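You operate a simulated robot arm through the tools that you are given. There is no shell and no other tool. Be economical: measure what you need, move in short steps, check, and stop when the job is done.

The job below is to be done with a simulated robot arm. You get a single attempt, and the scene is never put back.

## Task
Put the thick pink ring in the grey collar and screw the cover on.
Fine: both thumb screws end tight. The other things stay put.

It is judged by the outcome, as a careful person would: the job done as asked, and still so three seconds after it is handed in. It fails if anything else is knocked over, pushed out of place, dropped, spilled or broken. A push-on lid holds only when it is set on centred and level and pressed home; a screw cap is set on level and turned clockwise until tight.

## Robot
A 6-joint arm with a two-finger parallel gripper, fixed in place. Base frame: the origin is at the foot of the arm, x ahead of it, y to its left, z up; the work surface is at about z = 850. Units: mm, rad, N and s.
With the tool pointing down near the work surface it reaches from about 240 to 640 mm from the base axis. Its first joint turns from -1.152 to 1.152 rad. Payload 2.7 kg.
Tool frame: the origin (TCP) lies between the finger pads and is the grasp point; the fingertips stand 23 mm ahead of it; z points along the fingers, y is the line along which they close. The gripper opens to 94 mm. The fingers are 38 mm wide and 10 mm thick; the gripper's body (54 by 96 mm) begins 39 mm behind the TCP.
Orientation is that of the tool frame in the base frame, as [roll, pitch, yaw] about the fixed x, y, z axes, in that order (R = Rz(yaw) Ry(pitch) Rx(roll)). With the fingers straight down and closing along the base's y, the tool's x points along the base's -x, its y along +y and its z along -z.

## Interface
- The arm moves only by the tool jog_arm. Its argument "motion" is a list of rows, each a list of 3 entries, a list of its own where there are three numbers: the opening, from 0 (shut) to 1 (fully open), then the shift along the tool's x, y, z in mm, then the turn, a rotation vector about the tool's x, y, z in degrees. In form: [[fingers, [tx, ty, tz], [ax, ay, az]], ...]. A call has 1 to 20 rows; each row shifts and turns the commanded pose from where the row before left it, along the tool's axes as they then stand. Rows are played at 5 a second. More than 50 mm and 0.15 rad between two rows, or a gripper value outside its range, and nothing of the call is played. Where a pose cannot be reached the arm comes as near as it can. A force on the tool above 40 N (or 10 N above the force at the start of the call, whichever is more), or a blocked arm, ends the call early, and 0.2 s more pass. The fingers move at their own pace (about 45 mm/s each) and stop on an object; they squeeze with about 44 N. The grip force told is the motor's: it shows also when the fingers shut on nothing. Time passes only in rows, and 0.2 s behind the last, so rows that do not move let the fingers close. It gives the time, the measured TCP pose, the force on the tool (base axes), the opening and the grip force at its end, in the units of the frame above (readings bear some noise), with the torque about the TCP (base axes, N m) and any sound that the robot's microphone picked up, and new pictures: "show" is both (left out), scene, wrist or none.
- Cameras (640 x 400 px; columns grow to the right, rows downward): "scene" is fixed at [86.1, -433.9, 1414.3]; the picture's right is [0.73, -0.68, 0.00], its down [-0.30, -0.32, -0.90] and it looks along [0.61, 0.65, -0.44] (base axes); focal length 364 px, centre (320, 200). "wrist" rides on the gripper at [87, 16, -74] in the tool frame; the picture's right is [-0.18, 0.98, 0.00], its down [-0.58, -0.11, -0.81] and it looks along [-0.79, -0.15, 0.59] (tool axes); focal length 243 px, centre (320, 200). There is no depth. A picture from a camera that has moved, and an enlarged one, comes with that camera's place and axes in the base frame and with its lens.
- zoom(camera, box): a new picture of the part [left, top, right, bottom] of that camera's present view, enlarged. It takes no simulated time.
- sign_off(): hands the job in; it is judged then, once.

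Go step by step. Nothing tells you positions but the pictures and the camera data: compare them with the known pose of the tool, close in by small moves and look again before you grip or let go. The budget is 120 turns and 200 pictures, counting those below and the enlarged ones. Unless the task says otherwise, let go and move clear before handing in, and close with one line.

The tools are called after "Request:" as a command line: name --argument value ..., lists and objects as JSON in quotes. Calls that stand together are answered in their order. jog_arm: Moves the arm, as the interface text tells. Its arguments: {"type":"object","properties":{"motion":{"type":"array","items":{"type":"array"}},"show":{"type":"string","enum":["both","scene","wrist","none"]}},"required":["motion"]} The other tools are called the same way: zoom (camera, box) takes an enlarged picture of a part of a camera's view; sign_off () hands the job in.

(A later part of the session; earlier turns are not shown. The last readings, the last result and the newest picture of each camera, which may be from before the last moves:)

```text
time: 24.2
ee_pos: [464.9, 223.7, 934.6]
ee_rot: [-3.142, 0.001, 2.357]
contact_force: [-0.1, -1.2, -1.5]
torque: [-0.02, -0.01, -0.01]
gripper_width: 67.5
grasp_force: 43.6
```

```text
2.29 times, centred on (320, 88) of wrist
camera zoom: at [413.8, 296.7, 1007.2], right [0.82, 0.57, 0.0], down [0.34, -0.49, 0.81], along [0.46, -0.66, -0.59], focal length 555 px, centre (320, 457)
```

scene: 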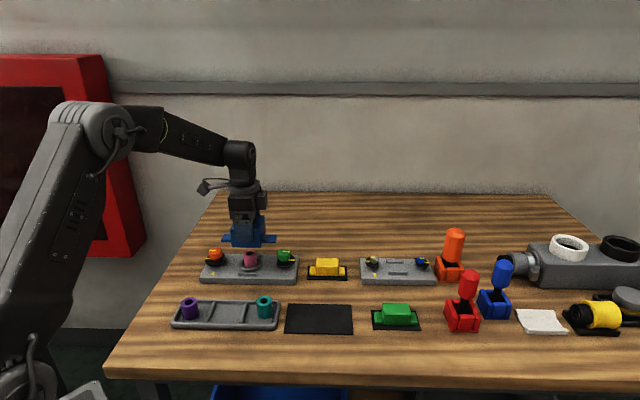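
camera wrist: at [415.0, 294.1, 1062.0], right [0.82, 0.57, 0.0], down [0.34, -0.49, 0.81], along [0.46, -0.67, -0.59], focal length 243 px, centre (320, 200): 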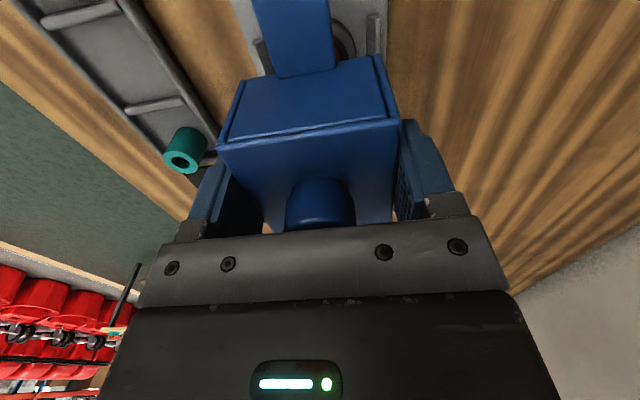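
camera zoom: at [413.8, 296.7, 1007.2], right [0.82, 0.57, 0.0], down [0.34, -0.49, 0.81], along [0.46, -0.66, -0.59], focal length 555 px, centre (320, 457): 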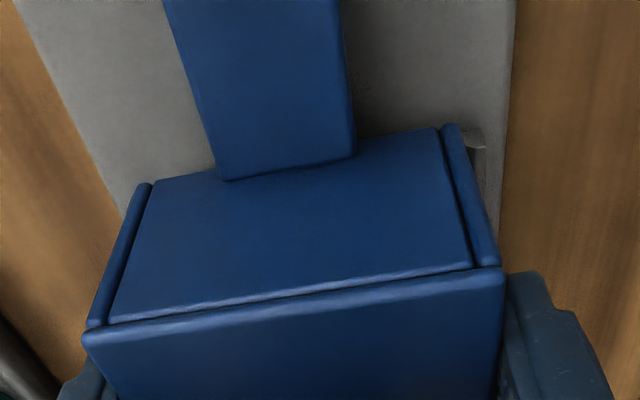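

The ring has gone inside the body without contact, and the tab ends clear both knobs. I'll make a small centring correction and keep lowering.

Request:
jog_arm --motion '[[0.5, [0.7, -0.4, 3], [0, 0, 0]], [0.5, [0, 0, 3], [0, 0, 0]], [0.5, [0, 0, 3], [0, 0, 0]], [0.5, [0, 0, 0], [0, 0, 0]]]' --show "none"

Request:
zoom --camera "scene" --box '[190, 210, 310, 285]'

Request:
zoom --camera "wrist" --box '[180, 0, 460, 175]'

```text
time: 25.2
ee_pos: [462.4, 223.8, 923.7]
ee_rot: [-3.139, 0.001, 2.359]
contact_force: [0.4, 0.0, -1.5]
torque: [-0.01, -0.02, 0.01]
gripper_width: 67.3
grasp_force: 43.6
```

```text
5.33 times, centred on (250, 248) of scene
camera zoom: at [86.1, -433.9, 1414.3], right [0.73, -0.68, 0.0], down [-0.3, -0.32, -0.9], along [0.61, 0.65, -0.44], focal length 1940 px, centre (693, -53)
```

zoom: 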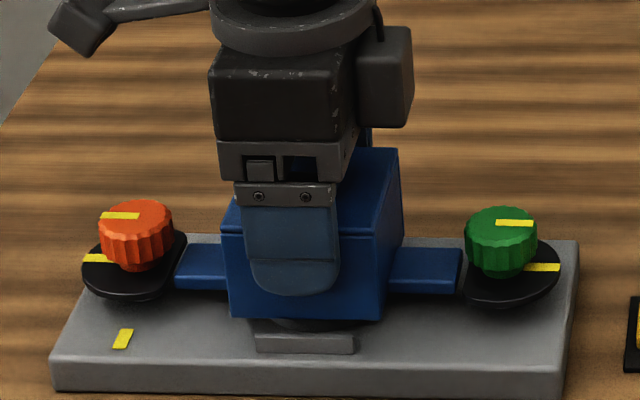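

```text
2.29 times, centred on (320, 88) of wrist
camera zoom: at [412.2, 297.1, 998.3], right [0.82, 0.57, 0.0], down [0.34, -0.49, 0.81], along [0.46, -0.67, -0.59], focal length 555 px, centre (320, 457)
```

zoom: 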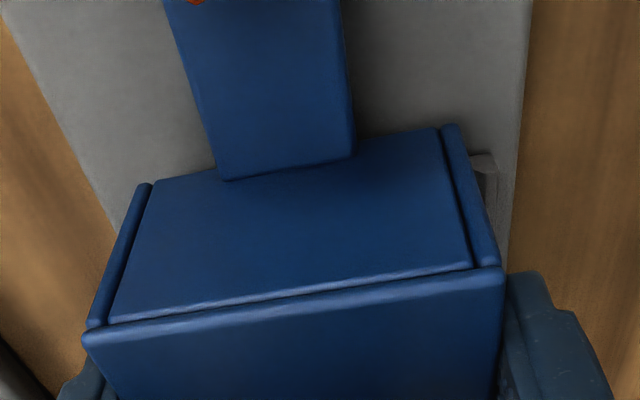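

Request:
jog_arm --motion '[[0.5, [0.7, 0, 2], [0, 0, 0]], [0.5, [0, 0, 2], [0, 0, 0]], [0.5, [0, 0, 2], [0, 0, 0]], [0.5, [0, 0, 2], [0, 0, 0]], [0.5, [0, 0, 0], [0, 0, 0]]]' --show "none"

Request:
zoom --camera "scene" --box '[190, 210, 310, 285]'

Request:
zoom --camera "wrist" --box '[180, 0, 460, 175]'

```text
time: 26.4
ee_pos: [462.4, 224.0, 914.8]
ee_rot: [-3.141, 0.0, 2.36]
contact_force: [-0.7, -0.7, -1.0]
torque: [-0.01, 0.01, 0.0]
gripper_width: 67.3
grasp_force: 44.1
```

```text
5.33 times, centred on (250, 248) of scene
camera zoom: at [86.1, -433.9, 1414.3], right [0.73, -0.68, 0.0], down [-0.3, -0.32, -0.9], along [0.61, 0.65, -0.44], focal length 1940 px, centre (693, -53)
```

zoom: 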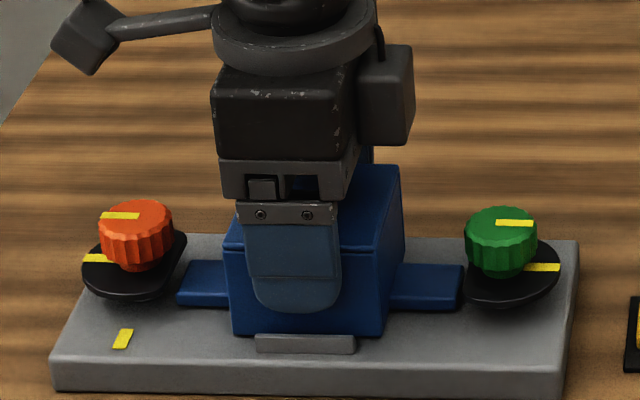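

```text
2.29 times, centred on (320, 88) of wrist
camera zoom: at [412.0, 296.9, 989.2], right [0.82, 0.57, 0.0], down [0.34, -0.49, 0.81], along [0.46, -0.66, -0.59], focal length 555 px, centre (320, 457)
```

zoom: 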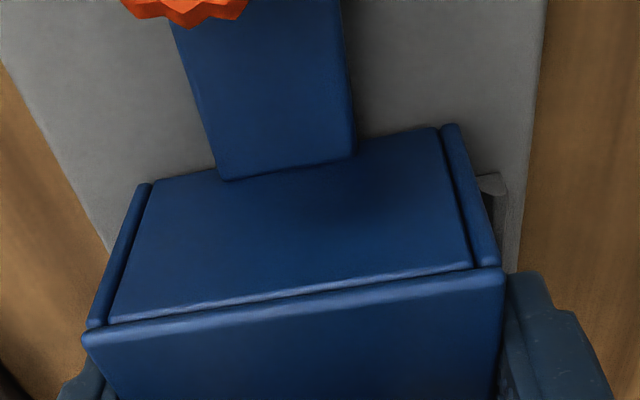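

Request:
jog_arm --motion '[[0.5, [0, 0, 2], [0, 0, 0]], [0.5, [0, 0, 2], [0, 0, 0]], [0.5, [0, 0, 1], [0, 0, 0]], [0.5, [0, 0, 0], [0, 0, 0]]]' --show "none"

Request:
zoom --camera "scene" --box '[190, 210, 310, 285]'

```text
time: 27.4
ee_pos: [462.7, 223.2, 913.7]
ee_rot: [3.139, 0.001, 2.356]
contact_force: [-6.0, -3.5, 27.4]
torque: [-0.01, 0.9, 0.08]
gripper_width: 67.3
grasp_force: 44.5
```

```text
5.33 times, centred on (250, 248) of scene
camera zoom: at [85.6, -434.2, 1414.3], right [0.73, -0.68, 0.0], down [-0.3, -0.32, -0.9], along [0.61, 0.65, -0.44], focal length 1940 px, centre (693, -53)
```

zoom: 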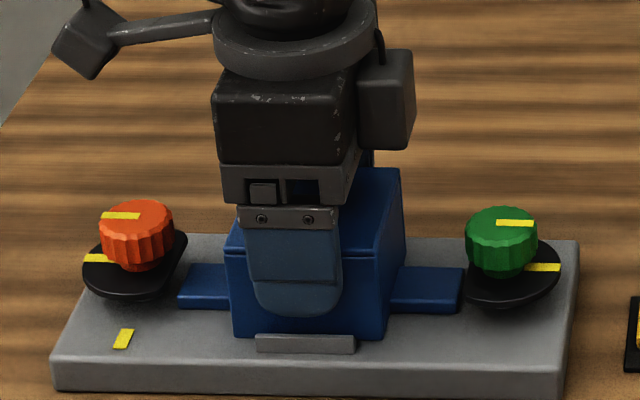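

Contact came at TCP z 914, a few mm earlier than I expected. I'll look closely before pressing.

Request:
zoom --camera "scene" --box '[218, 250, 268, 281]'

Request:
zoom --camera "scene" --box '[255, 245, 305, 276]'

Request:
zoom --camera "wrist" --box '[200, 0, 420, 138]'

```text
12.80 times, centred on (243, 266) of scene
camera zoom: at [85.6, -434.2, 1414.3], right [0.73, -0.68, 0.0], down [-0.3, -0.32, -0.9], along [0.61, 0.65, -0.44], focal length 4655 px, centre (1306, -638)
```

zoom: 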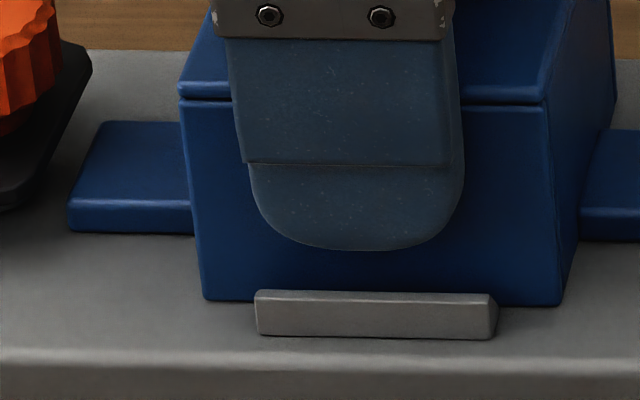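

```text
12.80 times, centred on (280, 260) of scene
camera zoom: at [85.6, -434.2, 1414.3], right [0.73, -0.68, 0.0], down [-0.3, -0.32, -0.9], along [0.61, 0.65, -0.44], focal length 4655 px, centre (832, -574)
```

zoom: 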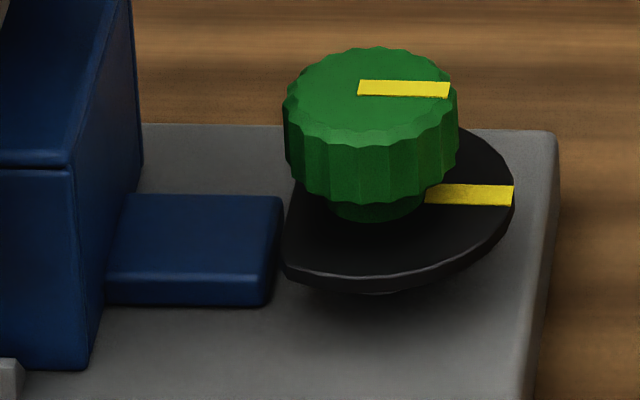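

```text
2.90 times, centred on (310, 69) of wrist
camera zoom: at [411.7, 296.7, 987.2], right [0.82, 0.57, 0.0], down [0.33, -0.49, 0.81], along [0.46, -0.66, -0.59], focal length 703 px, centre (349, 580)
```

zoom: 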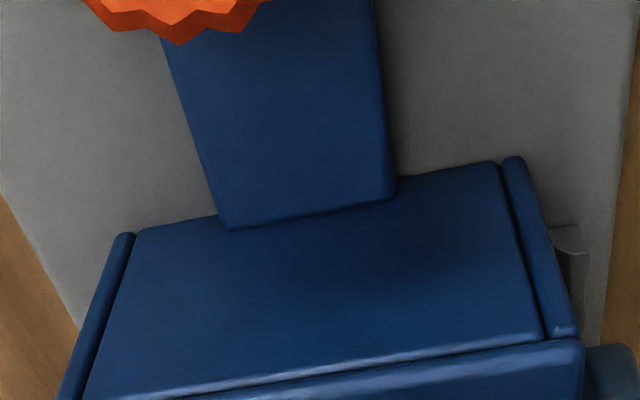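

The close-ups put the body about 3–4 mm above the plate, touching off-centre. The reaction points toward +x/-n, so I'll ease up, shift slightly that way and lower again.

Request:
jog_arm --motion '[[0.5, [0, 0, -4], [0, 0, 0]], [0.5, [1, -1, 0], [0, 0, 0]], [0.5, [0, 0, 0], [0, 0, 0]], [0.5, [0, 0, 2], [0, 0, 0]], [0.5, [0, 0, 1.5], [0, 0, 0]], [0.5, [0, 0, 1], [0, 0, 0]], [0.5, [0, 0, 0], [0, 0, 0]]]' --show "none"

Request:
zoom --camera "scene" --box '[218, 250, 268, 281]'

```text
time: 29.0
ee_pos: [461.8, 223.1, 913.3]
ee_rot: [3.137, 0.002, 2.358]
contact_force: [0.5, -9.7, 29.6]
torque: [0.01, 0.84, -0.02]
gripper_width: 67.7
grasp_force: 43.9
```

```text
12.80 times, centred on (243, 266) of scene
camera zoom: at [85.7, -434.4, 1414.2], right [0.73, -0.68, 0.0], down [-0.3, -0.32, -0.9], along [0.61, 0.65, -0.44], focal length 4655 px, centre (1306, -638)
```

zoom: 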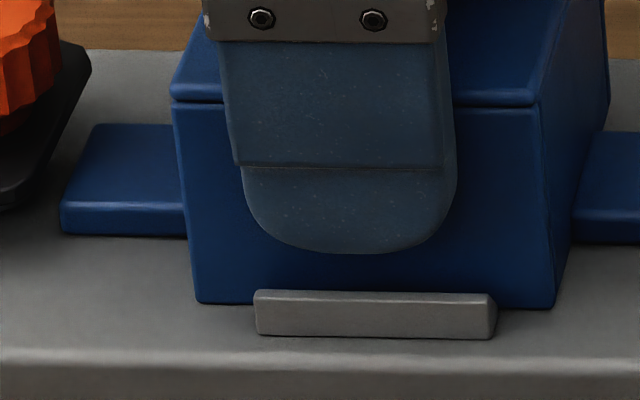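

It has the same stop height wherever I shift it, and the contact lies out at the body edge. That means the cover rests on the plate rather than on the ring. I'll recentre, set it down lightly and release.

Request:
jog_arm --motion '[[0.5, [0, 0, -3], [0, 0, 0]], [0.5, [-1.2, 0.5, 0], [0, 0, 0]], [0.5, [0, 0, 0.8], [0, 0, 0]], [0.5, [0, 0, 0], [0, 0, 0]], [0.8, [0, 0, 0], [0, 0, 0]], [1, [0, 0, 0], [0, 0, 0]], [1, [0, 0, 0], [0, 0, 0]], [1, [0, 0, 0], [0, 0, 0]]]' --show "wrist"

Request:
zoom --camera "scene" --box '[218, 250, 268, 281]'

Request:
zoom --camera "scene" --box '[190, 210, 310, 285]'

```text
time: 30.8
ee_pos: [462.2, 222.2, 912.7]
ee_rot: [-3.14, 0.001, 2.356]
contact_force: [-0.5, 0.0, 0.9]
torque: [0.01, 0.0, -0.01]
gripper_width: 94.2
grasp_force: 0.0
camera wrist: at [411.7, 296.8, 987.8], right [0.82, 0.57, 0.0], down [0.34, -0.49, 0.81], along [0.46, -0.66, -0.59], focal length 243 px, centre (320, 200)
```

wrist: 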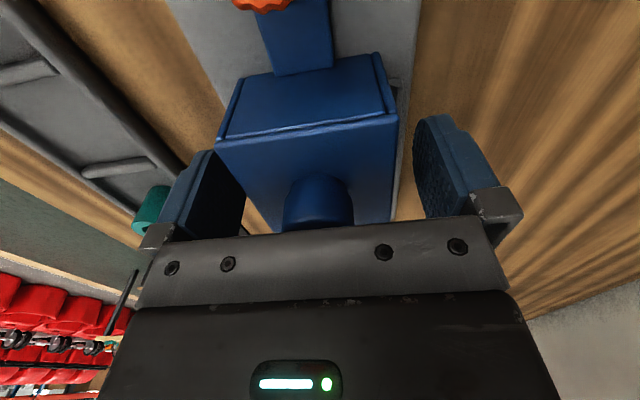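

```text
12.80 times, centred on (243, 266) of scene
camera zoom: at [86.1, -433.9, 1414.3], right [0.73, -0.68, 0.0], down [-0.3, -0.32, -0.9], along [0.61, 0.65, -0.44], focal length 4655 px, centre (1306, -638)
```

zoom: 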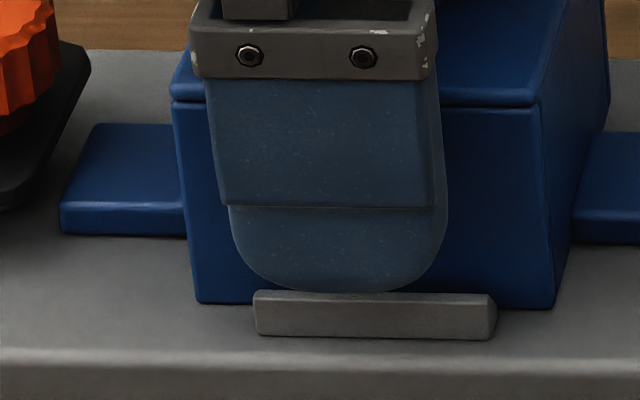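

```text
5.33 times, centred on (250, 248) of scene
camera zoom: at [86.1, -433.9, 1414.3], right [0.73, -0.68, 0.0], down [-0.3, -0.32, -0.9], along [0.61, 0.65, -0.44], focal length 1940 px, centre (693, -53)
```

zoom: 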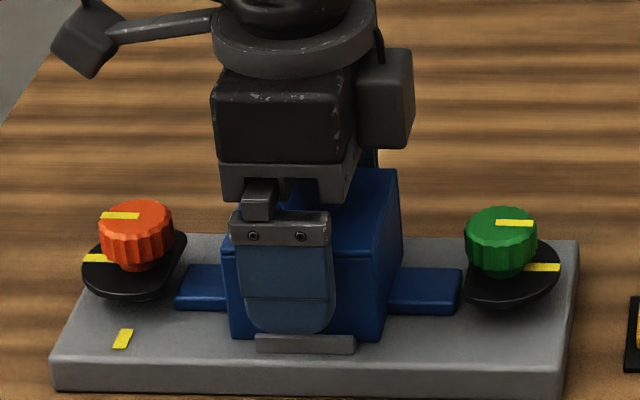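

Request:
jog_arm --motion '[[1, [0, 0, -25], [0, 0, 0]], [1, [0, 0, -25], [0, 0, 0]], [1, [0, 0, -25], [0, 0, 0]], [1, [0, 0, -15], [0, 0, 0]], [1, [30, 0, 0], [0, 0, 0]], [1, [0, 0, 0], [0, 0, 0]]]' --show "wrist"

Request:
zoom --camera "scene" --box '[190, 225, 310, 300]'

Request:
zoom --camera "scene" --box '[218, 250, 268, 281]'

```text
time: 32.2
ee_pos: [440.9, 246.6, 1002.1]
ee_rot: [3.141, 0.0, 2.357]
contact_force: [-0.8, -0.1, -0.4]
torque: [-0.03, 0.01, 0.02]
gripper_width: 93.9
grasp_force: 0.0
camera wrist: at [390.2, 319.1, 1076.7], right [0.82, 0.57, 0.0], down [0.33, -0.49, 0.81], along [0.46, -0.66, -0.59], focal length 243 px, centre (320, 200)
```

wrist: 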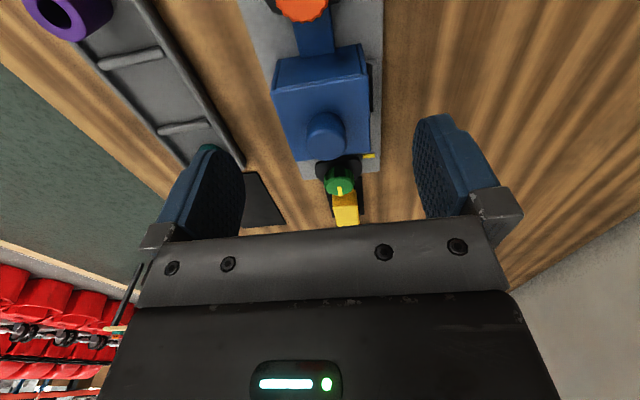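

```text
5.33 times, centred on (250, 262) of scene
camera zoom: at [86.1, -433.9, 1414.3], right [0.73, -0.68, 0.0], down [-0.3, -0.32, -0.9], along [0.61, 0.65, -0.44], focal length 1940 px, centre (693, -133)
```

zoom: 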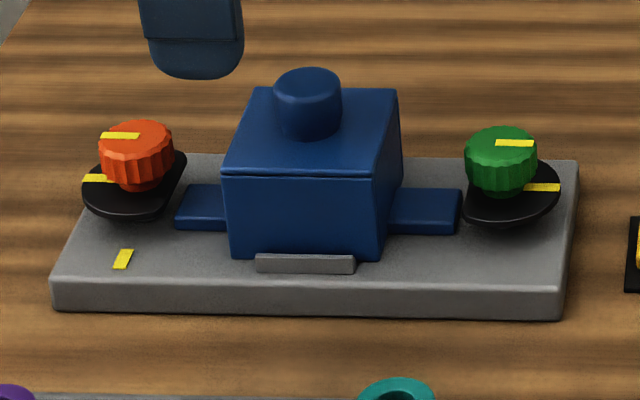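

```text
12.80 times, centred on (243, 266) of scene
camera zoom: at [86.1, -433.9, 1414.3], right [0.73, -0.68, 0.0], down [-0.3, -0.32, -0.9], along [0.61, 0.65, -0.44], focal length 4655 px, centre (1306, -638)
```

zoom: 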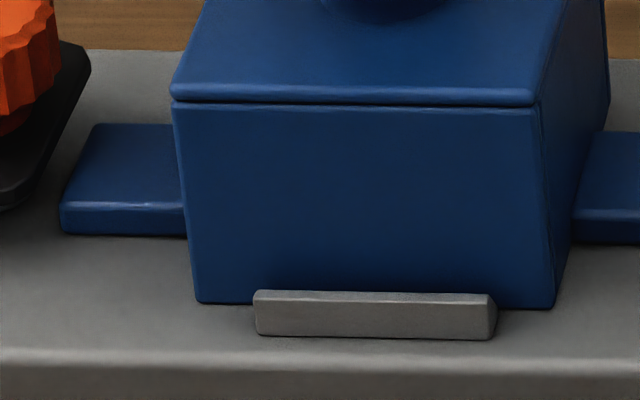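

The cover sits level between the bars, with its tabs just inside both discs. Next is the orange thumb screw; I'll move above it with the fingers partly closed.

Request:
jog_arm --motion '[[0.6, [25, -0.5, 0], [0, 0, 0]], [0.6, [25, -0.5, 0], [0, 0, 0]], [0.6, [0, 0, 20], [0, 0, 0]], [0.6, [0, 0, 0], [0, 0, 0]], [0.6, [0, 0, 0], [0, 0, 0]]]' --show "none"

Request:
zoom --camera "wrist" --box '[200, 0, 440, 150]'

Request:
zoom --camera "scene" --box '[170, 205, 290, 280]'

```text
time: 33.4
ee_pos: [403.0, 280.6, 984.4]
ee_rot: [-3.141, 0.0, 2.358]
contact_force: [-0.8, 0.4, 0.6]
torque: [-0.04, 0.02, 0.0]
gripper_width: 56.6
grasp_force: 0.1
```

```text
2.67 times, centred on (320, 75) of wrist
camera zoom: at [352.8, 354.1, 1059.5], right [0.82, 0.57, 0.0], down [0.34, -0.49, 0.81], along [0.46, -0.67, -0.59], focal length 647 px, centre (320, 533)
```

zoom: 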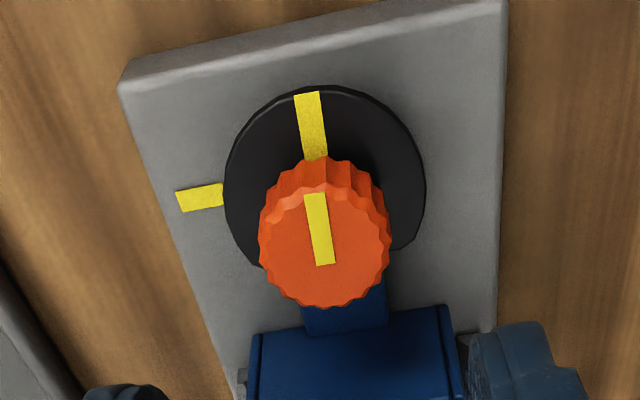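

```text
5.33 times, centred on (230, 242) of scene
camera zoom: at [86.1, -433.9, 1414.3], right [0.73, -0.68, 0.0], down [-0.3, -0.32, -0.9], along [0.61, 0.65, -0.44], focal length 1940 px, centre (800, -27)
```

zoom: 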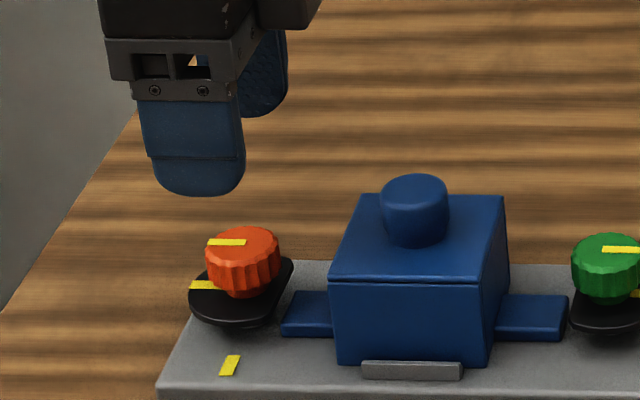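

Request:
jog_arm --motion '[[0.6, [0, 0, 20], [0, 0, 0]], [0.6, [0, 0, 20], [0, 0, 0]], [0.6, [0, 0, 0], [0, 0, 0]], [0.6, [0, 0, 0], [0, 0, 0]]]' --show "none"

Request:
zoom --camera "wrist" --box '[200, 60, 440, 210]'

Request:
zoom --camera "scene" --box '[180, 220, 260, 270]'

```text
time: 34.4
ee_pos: [403.7, 279.4, 943.5]
ee_rot: [3.141, 0.001, 2.357]
contact_force: [0.2, 0.2, -0.4]
torque: [0.02, 0.01, -0.03]
gripper_width: 56.2
grasp_force: 0.1
```

```text
2.67 times, centred on (320, 135) of wrist
camera zoom: at [354.2, 353.6, 1018.2], right [0.82, 0.57, 0.0], down [0.34, -0.49, 0.81], along [0.46, -0.67, -0.59], focal length 647 px, centre (320, 373)
```

zoom: 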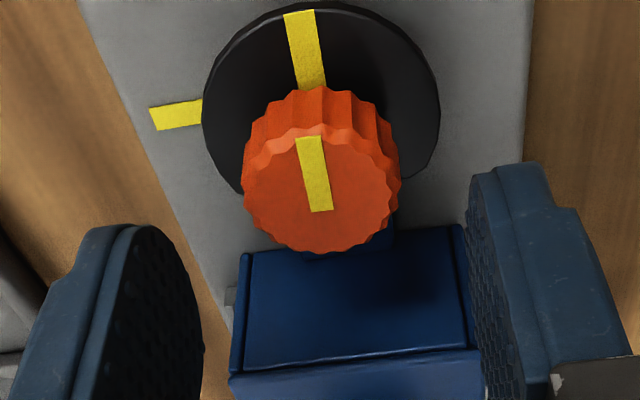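

```text
8.00 times, centred on (220, 245) of scene
camera zoom: at [86.1, -433.9, 1414.3], right [0.73, -0.68, 0.0], down [-0.3, -0.32, -0.9], along [0.61, 0.65, -0.44], focal length 2909 px, centre (1120, -160)
```

zoom: 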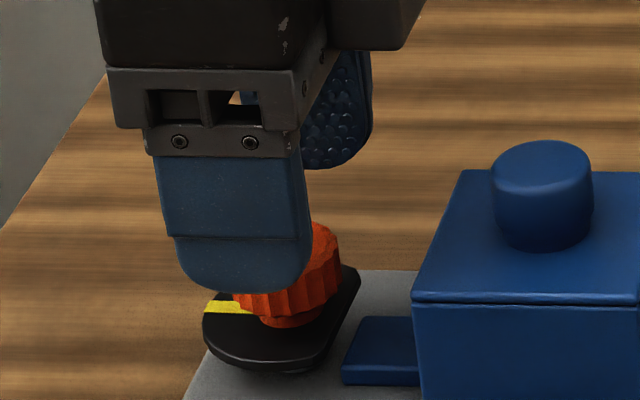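

Request:
jog_arm --motion '[[0.6, [1, 0, 12], [0, 0, 0]], [0.6, [0, 0, 11], [0, 0, 0]], [0.6, [0, 0, 0], [0, 0, 0]], [0.6, [0, 0, 0], [0, 0, 0]]]' --show "none"

Request:
zoom --camera "wrist" --box '[200, 60, 440, 210]'

Request:
zoom --camera "scene" --box '[180, 230, 260, 280]'

```text
time: 35.4
ee_pos: [406.5, 280.8, 919.4]
ee_rot: [3.141, -0.001, 2.358]
contact_force: [-0.7, -0.1, -1.7]
torque: [-0.02, 0.03, -0.01]
gripper_width: 56.4
grasp_force: 0.1
```

```text
2.67 times, centred on (320, 135) of wrist
camera zoom: at [355.3, 354.2, 994.2], right [0.82, 0.57, 0.0], down [0.33, -0.49, 0.81], along [0.46, -0.66, -0.59], focal length 647 px, centre (320, 373)
```

zoom: 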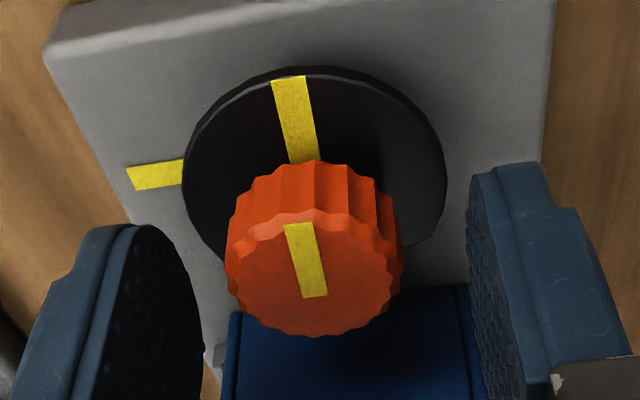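

```text
8.00 times, centred on (220, 255) of scene
camera zoom: at [86.1, -433.9, 1414.3], right [0.73, -0.68, 0.0], down [-0.3, -0.32, -0.9], along [0.61, 0.65, -0.44], focal length 2909 px, centre (1120, -240)
```

zoom: 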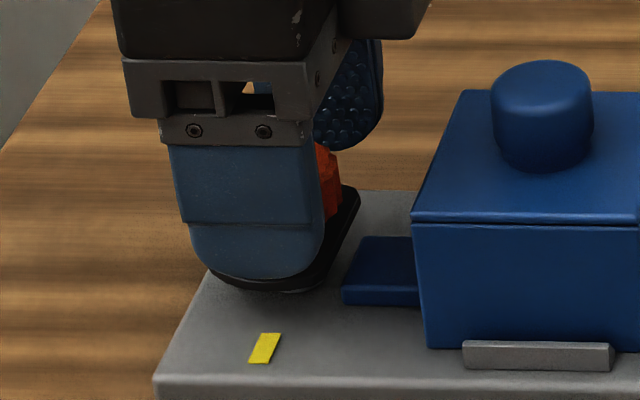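

The knob is centred between the fingers with the tips above the disc. I'll close on it.

Request:
jog_arm --motion '[[0.6, [1, -0.8, 1.5], [0, 0, 0]], [0.2, [0, 0, 0], [0, 0, 0]], [0.2, [0, 0, 0], [0, 0, 0]], [0.2, [0, 0, 0], [0, 0, 0]], [0.2, [0, 0, 0], [0, 0, 0]]]' --show "none"

Request:
zoom --camera "wrist" --box '[200, 60, 440, 210]'

Request:
zoom --camera "scene" --box '[180, 230, 260, 280]'

```text
time: 36.6
ee_pos: [405.0, 281.6, 918.0]
ee_rot: [3.14, 0.0, 2.359]
contact_force: [5.8, 6.3, -1.8]
torque: [-0.13, 0.11, -0.04]
gripper_width: 30.7
grasp_force: 45.5
```

```text
2.67 times, centred on (320, 135) of wrist
camera zoom: at [353.7, 354.8, 993.4], right [0.82, 0.57, 0.0], down [0.33, -0.49, 0.81], along [0.46, -0.66, -0.59], focal length 647 px, centre (320, 373)
```

zoom: 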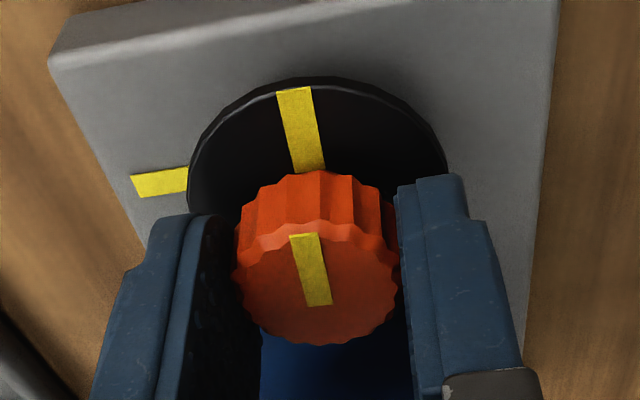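

```text
8.00 times, centred on (220, 255) of scene
camera zoom: at [86.3, -433.8, 1414.4], right [0.73, -0.68, 0.0], down [-0.3, -0.32, -0.9], along [0.61, 0.65, -0.44], focal length 2909 px, centre (1120, -240)
```

zoom: 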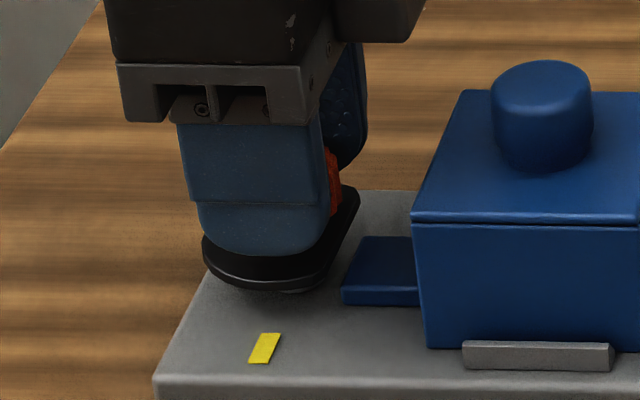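

Gripped at 30.7 mm. I'll test a small clockwise turn first.

Request:
jog_arm --motion '[[0.2, [0, 0.8, 0], [0, 0, 0]], [0.2, [0, 0, 0], [0, 0, 8]], [0.2, [0, 0, 0], [0, 0, 8]], [0.2, [0, 0, 0], [0, 0, 8]], [0.2, [0, 0, 0], [0, 0, 0]]]' --show "none"

Request:
zoom --camera "wrist" --box '[200, 60, 440, 210]'

```text
time: 37.8
ee_pos: [403.1, 281.5, 917.7]
ee_rot: [-3.141, 0.0, 1.938]
contact_force: [5.4, 4.6, 6.1]
torque: [-0.22, 0.17, -0.04]
gripper_width: 30.7
grasp_force: 45.6
```

```text
2.67 times, centred on (320, 135) of wrist
camera zoom: at [387.4, 368.6, 992.4], right [0.98, 0.18, 0.0], down [0.11, -0.58, 0.81], along [0.15, -0.79, -0.59], focal length 647 px, centre (320, 373)
```

zoom: 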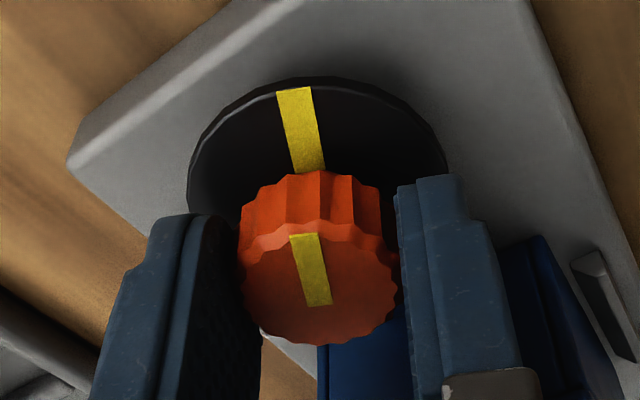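

The knob and disc turn together freely, so I'll keep turning clockwise.

Request:
jog_arm --motion '[[0.2, [0, 0, 0], [0, 0, 8]], [0.2, [0, 0, 0], [0, 0, 8]], [0.2, [0, 0, 0], [0, 0, 8]], [0.2, [0, 0, 0], [0, 0, 8]], [0.2, [0, 0, 0], [0, 0, 8]], [0.2, [0, 0, 0], [0, 0, 8]], [0.2, [0, 0, 0], [0, 0, 8]], [0.2, [0, 0, 0], [0, 0, 8]], [0.2, [0, 0, 0], [0, 0, 0]]]' --show "scene"

Request:
zoom --camera "wrist" --box '[200, 60, 440, 210]'

```text
time: 39.8
ee_pos: [403.5, 280.2, 918.0]
ee_rot: [-3.134, 0.002, 0.828]
contact_force: [-2.4, 12.5, -5.2]
torque: [-0.32, -0.19, 0.04]
gripper_width: 30.9
grasp_force: 45.0
```

scene: 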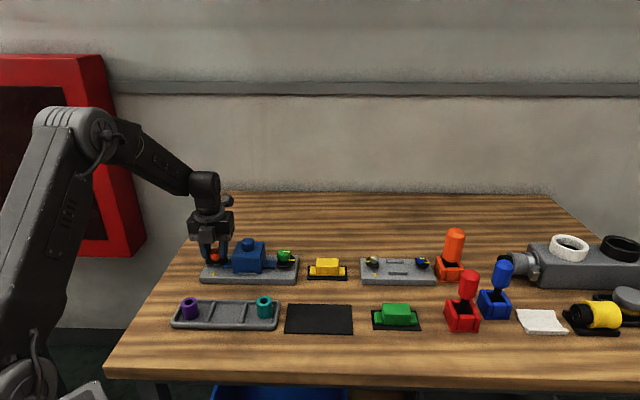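

```text
2.67 times, centred on (320, 135) of wrist
camera zoom: at [473.4, 334.4, 991.5], right [0.6, -0.8, -0.01], down [-0.47, -0.36, 0.81], along [-0.65, -0.48, -0.59], focal length 647 px, centre (320, 373)
```

zoom: 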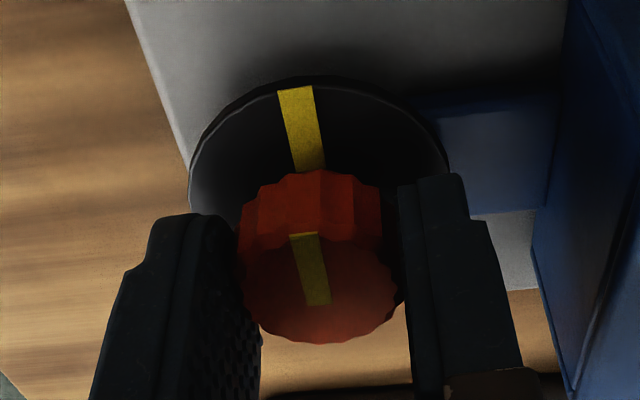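

Request:
jog_arm --motion '[[0.2, [0.7, -1, 0], [0, 0, 0]], [0.2, [0, 0, 0], [0, 0, 8]], [0.2, [0, 0, 0], [0, 0, 8]], [0.2, [0, 0, 0], [0, 0, 8]], [0.2, [0, 0, 0], [0, 0, 8]], [0.2, [0, 0, 0], [0, 0, 8]], [0.2, [0, 0, 0], [0, 0, 8]], [0.2, [0, 0, 0], [0, 0, 8]], [0.2, [0, 0, 0], [0, 0, 8]], [0.2, [0, 0, 0], [0, 0, 0]]]' --show "scene"

Request:
zoom --camera "wrist" --box '[200, 60, 440, 210]'

```text
time: 40.3
ee_pos: [402.7, 280.0, 917.8]
ee_rot: [-3.112, -0.002, 0.806]
contact_force: [-3.7, 7.8, -2.6]
torque: [-0.38, -0.26, 0.03]
gripper_width: 31.0
grasp_force: 45.2
out of reach, approached as far as the arm can: row 2
stopped in row 2: the force on the tool passed its limit at 71 N (the readings are from after the stop); the commanded pose is now the measured one
```

scene: 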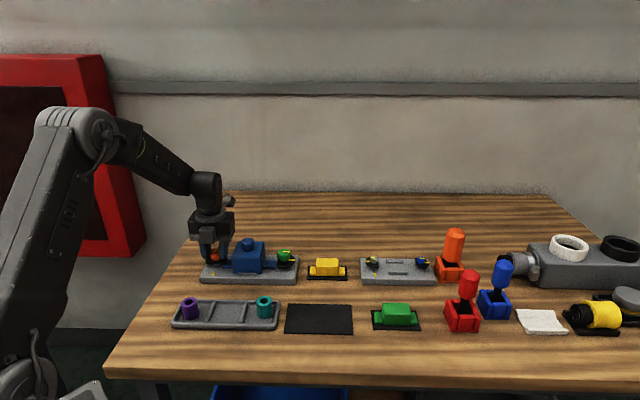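

```text
2.67 times, centred on (320, 135) of wrist
camera zoom: at [475.3, 331.0, 991.1], right [0.58, -0.81, -0.03], down [-0.47, -0.36, 0.81], along [-0.67, -0.46, -0.59], focal length 647 px, centre (320, 373)
```

zoom: 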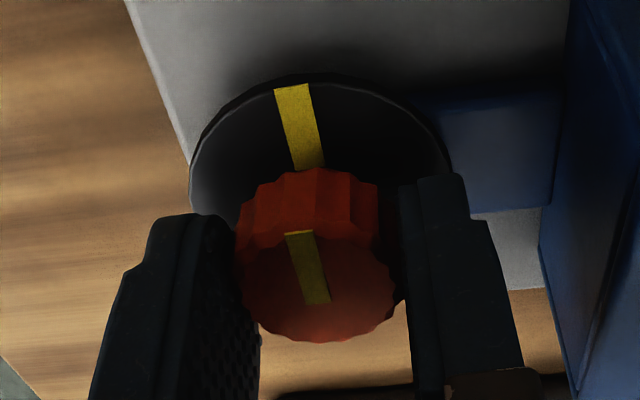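

That is the wrist's joint limit, about 88° into the turn. I'll back off, release, lift and rotate back counter-clockwise as far as the wrist allows.

Request:
jog_arm --motion '[[0.2, [0, 0, 0], [0, 0, -2]], [0.45, [0, 0, 0], [0, 0, 0]], [0.5, [0, 0, 0], [0, 0, 0]], [0.5, [0, 0, -15], [0, 0, 0]], [0.5, [0, 0, -15], [0, 0, 0]], [0.5, [0, 0, 0], [-1.7, 0, 0]], [0.5, [0, 0, 0], [0, 0, -8]], [0.5, [0, 0, 0], [0, 0, -8]], [0.5, [0, 0, 0], [0, 0, -8]], [0.5, [0, 0, 0], [0, 0, -8]], [0.5, [0, 0, 0], [0, 0, 0]]]' --show "none"

Request:
zoom --camera "scene" --box '[180, 225, 310, 300]'

```text
time: 42.7
ee_pos: [404.1, 280.5, 947.5]
ee_rot: [3.141, -0.001, 1.398]
contact_force: [-0.1, -1.2, -0.5]
torque: [-0.02, 0.0, -0.01]
gripper_width: 47.0
grasp_force: 0.1
```

```text
4.92 times, centred on (245, 262) of scene
camera zoom: at [86.1, -433.9, 1414.3], right [0.73, -0.68, 0.0], down [-0.3, -0.32, -0.9], along [0.61, 0.65, -0.44], focal length 1790 px, centre (689, -108)
```

zoom: 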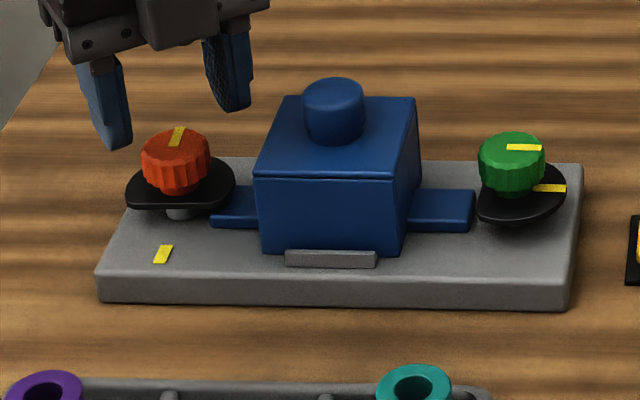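

Request:
jog_arm --motion '[[0.5, [0, 0, 0], [0, 0, -8]], [0.5, [0, 0, 0], [0, 0, -8]], [0.5, [0, 0, 0], [0, 0, -8]], [0.5, [0, 0, 0], [0, 0, -8]], [0.5, [0, 0, 0], [0, 0, -8]], [0.5, [0, 0, 0], [0, 0, -8]], [0.5, [0, 0, 0], [0, 0, -8]], [0.5, [0, 0, 0], [0, 0, -8]], [0.5, [0, 0, 0], [0, 0, -8]], [0.5, [0, 0, 0], [0, 0, -8]], [0.5, [0, 0, 0], [0, 0, -8]], [0.5, [0, 0, 0], [0, 0, -8]], [0.5, [0, 0, 0], [0, 0, -8]], [0.5, [0, 0, 0], [0, 0, -8]], [0.5, [0, 0, 0], [0, 0, -8]], [0.5, [0, 0, 0], [0, 0, -8]], [0.5, [0, 0, 0], [0, 0, -8]], [0.5, [0, 0, 0], [0, 0, -8]], [0.5, [0, 0, 0], [0, 0, -8]], [0.5, [0, 0, 0], [0, 0, -8]]]' --show "wrist"

```text
time: 46.9
ee_pos: [404.0, 279.9, 948.0]
ee_rot: [-3.14, 0.003, -2.094]
contact_force: [0.3, 0.4, 0.8]
torque: [-0.04, 0.0, -0.02]
gripper_width: 47.3
grasp_force: 0.1
camera wrist: at [346.1, 213.1, 1021.3], right [-0.76, 0.65, 0.0], down [0.38, 0.45, 0.81], along [0.53, 0.61, -0.59], focal length 243 px, centre (320, 200)
```

wrist: 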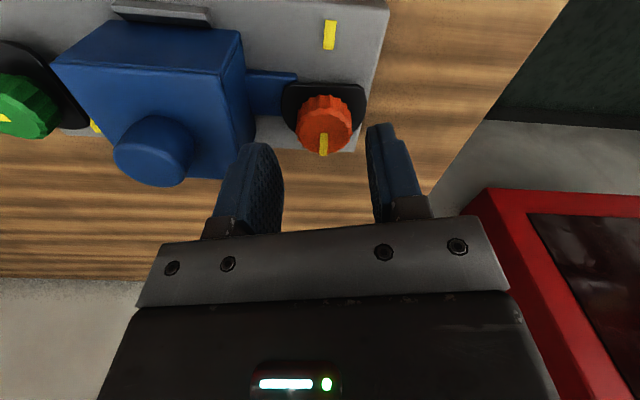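

The wrist reaches yaw 240°, so one long stroke will cover the remaining 180° or so. I'll go down, centre and regrip.

Request:
jog_arm --motion '[[0.5, [0, 2, 0], [0, 0, 0]], [0.5, [0, 0, 15], [0, 0, 0]], [0.5, [0, 0, 15], [0, 0, 0]], [0.5, [0, 0, 0], [0, 0, 0]], [0.2, [0, 0, 0], [0, 0, 0]], [0.2, [0, 0, 0], [0, 0, 0]], [0.2, [0, 0, 0], [0, 0, 0]]]' --show "none"

Request:
zoom --camera "wrist" --box '[200, 60, 440, 210]'

```text
time: 48.5
ee_pos: [401.9, 280.7, 916.6]
ee_rot: [-3.139, 0.002, -2.094]
contact_force: [4.3, -2.2, -2.2]
torque: [0.06, -0.02, 0.01]
gripper_width: 30.3
grasp_force: 44.5
```

```text
2.67 times, centred on (320, 135) of wrist
camera zoom: at [344.2, 214.1, 991.2], right [-0.76, 0.65, 0.0], down [0.38, 0.45, 0.81], along [0.53, 0.61, -0.59], focal length 647 px, centre (320, 373)
```

zoom: 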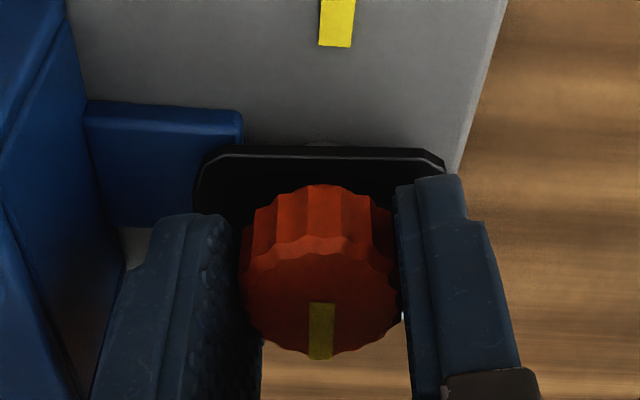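

Request:
jog_arm --motion '[[0.2, [0, -0.5, 0], [0, 0, 0]], [0.2, [0, 0, 0], [0, 0, 8]], [0.2, [0, 0, 0], [0, 0, 8]], [0.2, [0, 0, 0], [0, 0, 8]], [0.2, [0, 0, 0], [0, 0, 8]], [0.2, [0, 0, 0], [0, 0, 8]], [0.2, [0, 0, 0], [0, 0, 8]], [0.2, [0, 0, 0], [0, 0, 8]], [0.2, [0, 0, 0], [0, 0, 8]], [0.2, [0, 0, 0], [0, 0, 8]], [0.2, [0, 0, 0], [0, 0, 8]], [0.2, [0, 0, 0], [0, 0, 0]]]' --show "none"

Request:
zoom --camera "wrist" --box '[200, 60, 440, 210]'

Request:
zoom --camera "scene" --box '[180, 225, 310, 300]'

```text
time: 51.0
ee_pos: [402.3, 282.0, 915.2]
ee_rot: [3.139, 0.0, 2.8]
contact_force: [1.9, 6.0, -7.2]
torque: [-0.02, -0.06, 0.03]
gripper_width: 30.2
grasp_force: 45.1
stopped in row 12: the force on the tool passed its limit at 40 N (the readings are from after the stop); the commanded pose is now the measured one
```

```text
2.67 times, centred on (320, 135) of wrist
camera zoom: at [324.9, 327.6, 990.1], right [0.5, 0.86, 0.0], down [0.51, -0.3, 0.81], along [0.7, -0.4, -0.59], focal length 647 px, centre (320, 373)
```

zoom: 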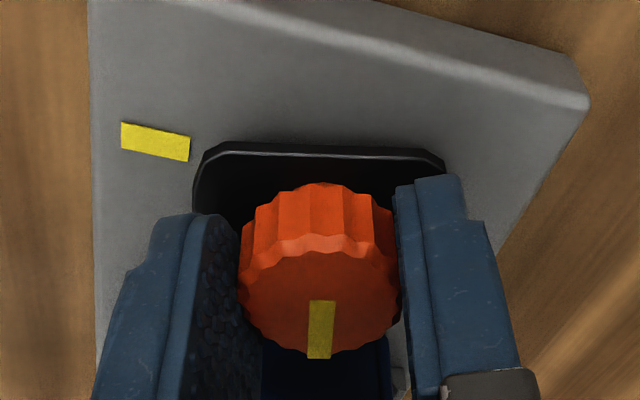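

```text
4.92 times, centred on (245, 262) of scene
camera zoom: at [86.2, -433.8, 1414.4], right [0.73, -0.68, 0.0], down [-0.3, -0.32, -0.9], along [0.61, 0.65, -0.44], focal length 1790 px, centre (689, -108)
```

zoom: 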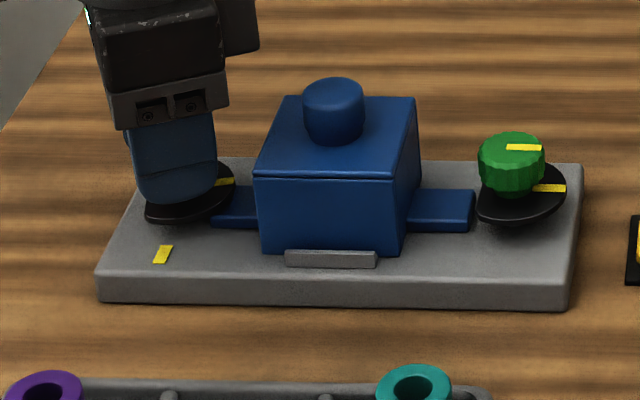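

The knob sinks as it turns, which pulls on the tool. I'll continue turning while following it down.

Request:
jog_arm --motion '[[0.2, [0, 0, 0.3], [0, 0, 7]], [0.2, [0, 0, 0.2], [0, 0, 7]], [0.2, [0, 0, 0.2], [0, 0, 7]], [0.2, [0, 0, 0.2], [0, 0, 7]], [0.2, [0, 0, 0.2], [0, 0, 7]], [0.2, [0, 0, 0.2], [0, 0, 7]], [0.2, [0, 0, 0], [0, 0, 0]]]' --show "none"

Request:
zoom --camera "wrist" --box '[200, 60, 440, 210]'

Request:
zoom --camera "scene" --box '[180, 225, 310, 300]'

```text
time: 52.6
ee_pos: [402.7, 284.1, 915.3]
ee_rot: [3.132, -0.003, 2.061]
contact_force: [10.3, 26.1, -7.7]
torque: [0.01, 0.03, 0.08]
gripper_width: 30.3
grasp_force: 44.9
```

```text
2.67 times, centred on (320, 135) of wrist
camera zoom: at [374.9, 367.9, 989.6], right [0.95, 0.3, 0.01], down [0.17, -0.57, 0.8], along [0.25, -0.76, -0.6], focal length 647 px, centre (320, 373)
```

zoom: 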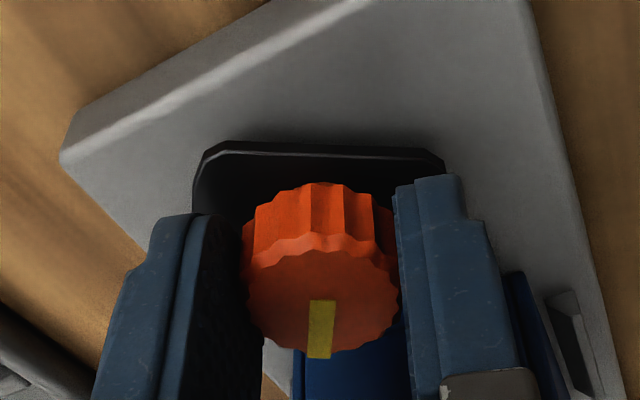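

```text
4.92 times, centred on (245, 262) of scene
camera zoom: at [86.5, -433.2, 1414.6], right [0.73, -0.68, 0.0], down [-0.3, -0.32, -0.9], along [0.61, 0.65, -0.44], focal length 1790 px, centre (689, -108)
```

zoom: 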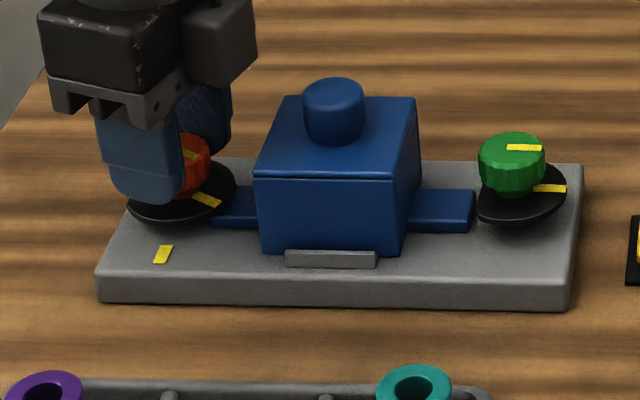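

Request:
jog_arm --motion '[[0.2, [0.9, 1, 0], [0, 0, 0]], [0.2, [0.9, 1, 0], [0, 0, 0]], [0.2, [0, 0, 0], [0, 0, 0]]]' --show "none"

```text
time: 53.4
ee_pos: [402.5, 283.1, 915.3]
ee_rot: [-3.141, -0.003, 2.063]
contact_force: [2.5, 3.4, -2.7]
torque: [0.97, 0.41, 0.02]
gripper_width: 30.3
grasp_force: 45.2
```

Request:
jog_arm --motion '[[0.2, [0, 0, 0.1], [0, 0, 7]], [0.2, [0, 0, 0.1], [0, 0, 7]], [0.2, [0, 0, 0.1], [0, 0, 7]], [0.2, [0, 0, 0.1], [0, 0, 7]], [0.2, [0, 0, 0], [0, 0, 0]]]' --show "none"

Request:
zoom --camera "scene" --box '[180, 225, 310, 300]'

```text
time: 54.6
ee_pos: [403.4, 284.7, 914.3]
ee_rot: [3.141, -0.005, 1.574]
contact_force: [15.1, 0.7, -6.4]
torque: [-1.17, -0.26, 0.01]
gripper_width: 29.9
grasp_force: 44.4
```

```text
4.92 times, centred on (245, 262) of scene
camera zoom: at [86.6, -433.8, 1414.3], right [0.73, -0.68, 0.0], down [-0.3, -0.32, -0.9], along [0.61, 0.65, -0.44], focal length 1790 px, centre (689, -108)
```

zoom: 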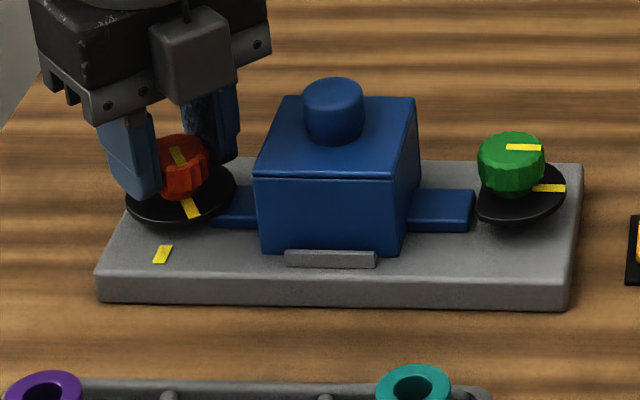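

The mark is getting close to the plate mark. I'll relieve the side force and continue.

Request:
jog_arm --motion '[[0.2, [0, 1.3, 0], [0, 0, 0]], [0.2, [0, 0, 0.1], [0, 0, 6]], [0.2, [0, 0, 0.1], [0, 0, 6]], [0.2, [0, 0, 0.1], [0, 0, 6]], [0.2, [0, 0, 0.1], [0, 0, 6]], [0.2, [0, 0, 0], [0, 0, 0]]]' --show "none"

Request:
zoom --camera "scene" --box '[180, 225, 310, 300]'

Request:
zoom --camera "wrist" --box '[200, 60, 440, 210]'

```text
time: 56.0
ee_pos: [405.2, 283.8, 914.9]
ee_rot: [-3.14, 0.0, 1.156]
contact_force: [3.2, -7.3, -8.9]
torque: [0.61, -0.36, 0.04]
gripper_width: 30.2
grasp_force: 44.6
```

```text
4.92 times, centred on (245, 262) of scene
camera zoom: at [86.3, -434.1, 1414.3], right [0.73, -0.68, 0.0], down [-0.3, -0.32, -0.9], along [0.61, 0.65, -0.44], focal length 1790 px, centre (689, -108)
```

zoom: 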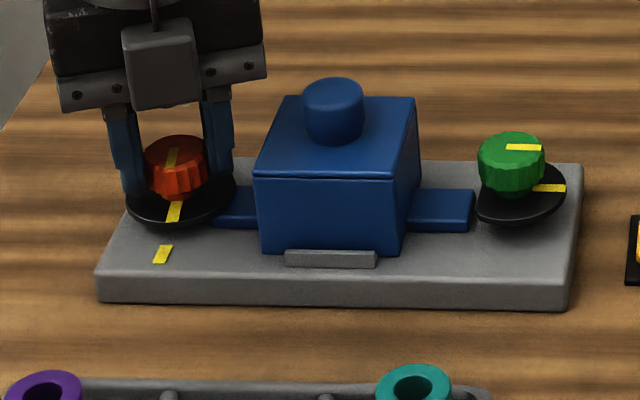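

```text
2.67 times, centred on (320, 135) of wrist
camera zoom: at [453.5, 357.1, 988.2], right [0.83, -0.56, 0.0], down [-0.33, -0.49, 0.81], along [-0.46, -0.66, -0.59], focal length 647 px, centre (320, 373)
```

zoom: 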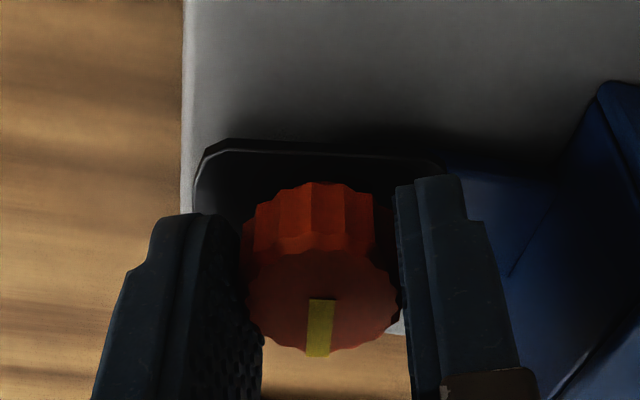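

Request:
jog_arm --motion '[[0.2, [0, 0, 0.1], [0, 0, 4]], [0.2, [0, 0, 0.1], [0, 0, 4]], [0.2, [0, 0, 0], [0, 0, 4]], [0.2, [0, 0, 0], [0, 0, 0]]]' --show "none"

Request:
zoom --camera "scene" --box '[190, 235, 250, 275]'

```text
time: 57.0
ee_pos: [404.5, 284.8, 914.2]
ee_rot: [3.142, -0.002, 0.948]
contact_force: [12.1, -7.0, -8.0]
torque: [-0.39, -0.15, 0.82]
gripper_width: 30.6
grasp_force: 44.8
```

```text
10.00 times, centred on (220, 255) of scene
camera zoom: at [86.5, -434.1, 1414.3], right [0.73, -0.68, 0.0], down [-0.3, -0.32, -0.9], along [0.61, 0.65, -0.44], focal length 3637 px, centre (1320, -350)
```

zoom: 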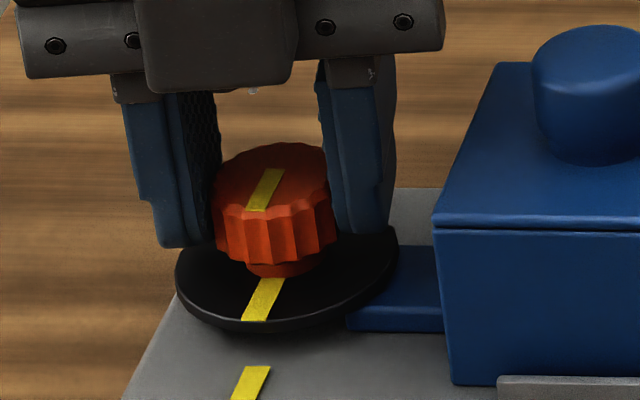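

The marks line up and the resisting torque has jumped to 0.82 N m, so the screw is tight. I'll give it one more small nudge to confirm.

Request:
jog_arm --motion '[[0.2, [0, 0, 0], [0, 0, 3]], [0.2, [0, 0, 0], [0, 0, 0]]]' --show "none"

Request:
zoom --camera "wrist" --box '[200, 60, 440, 210]'

```text
time: 57.6
ee_pos: [405.7, 284.5, 913.1]
ee_rot: [3.141, -0.006, 0.894]
contact_force: [24.5, -6.9, -13.1]
torque: [0.35, -0.17, 0.66]
gripper_width: 30.6
grasp_force: 45.2
```

```text
2.67 times, centred on (320, 135) of wrist
camera zoom: at [471.4, 342.4, 988.9], right [0.65, -0.76, 0.0], down [-0.45, -0.39, 0.8], along [-0.61, -0.52, -0.6], focal length 647 px, centre (320, 373)
```

zoom: 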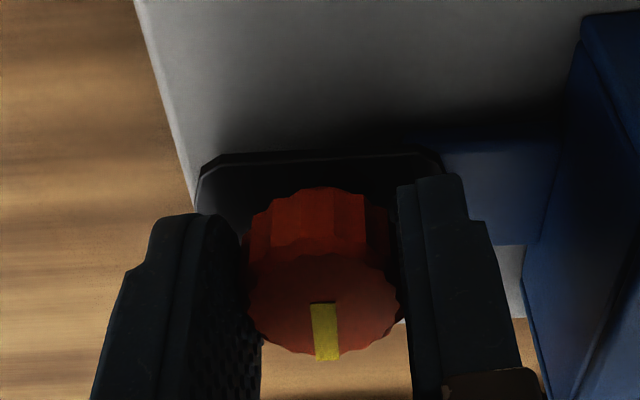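

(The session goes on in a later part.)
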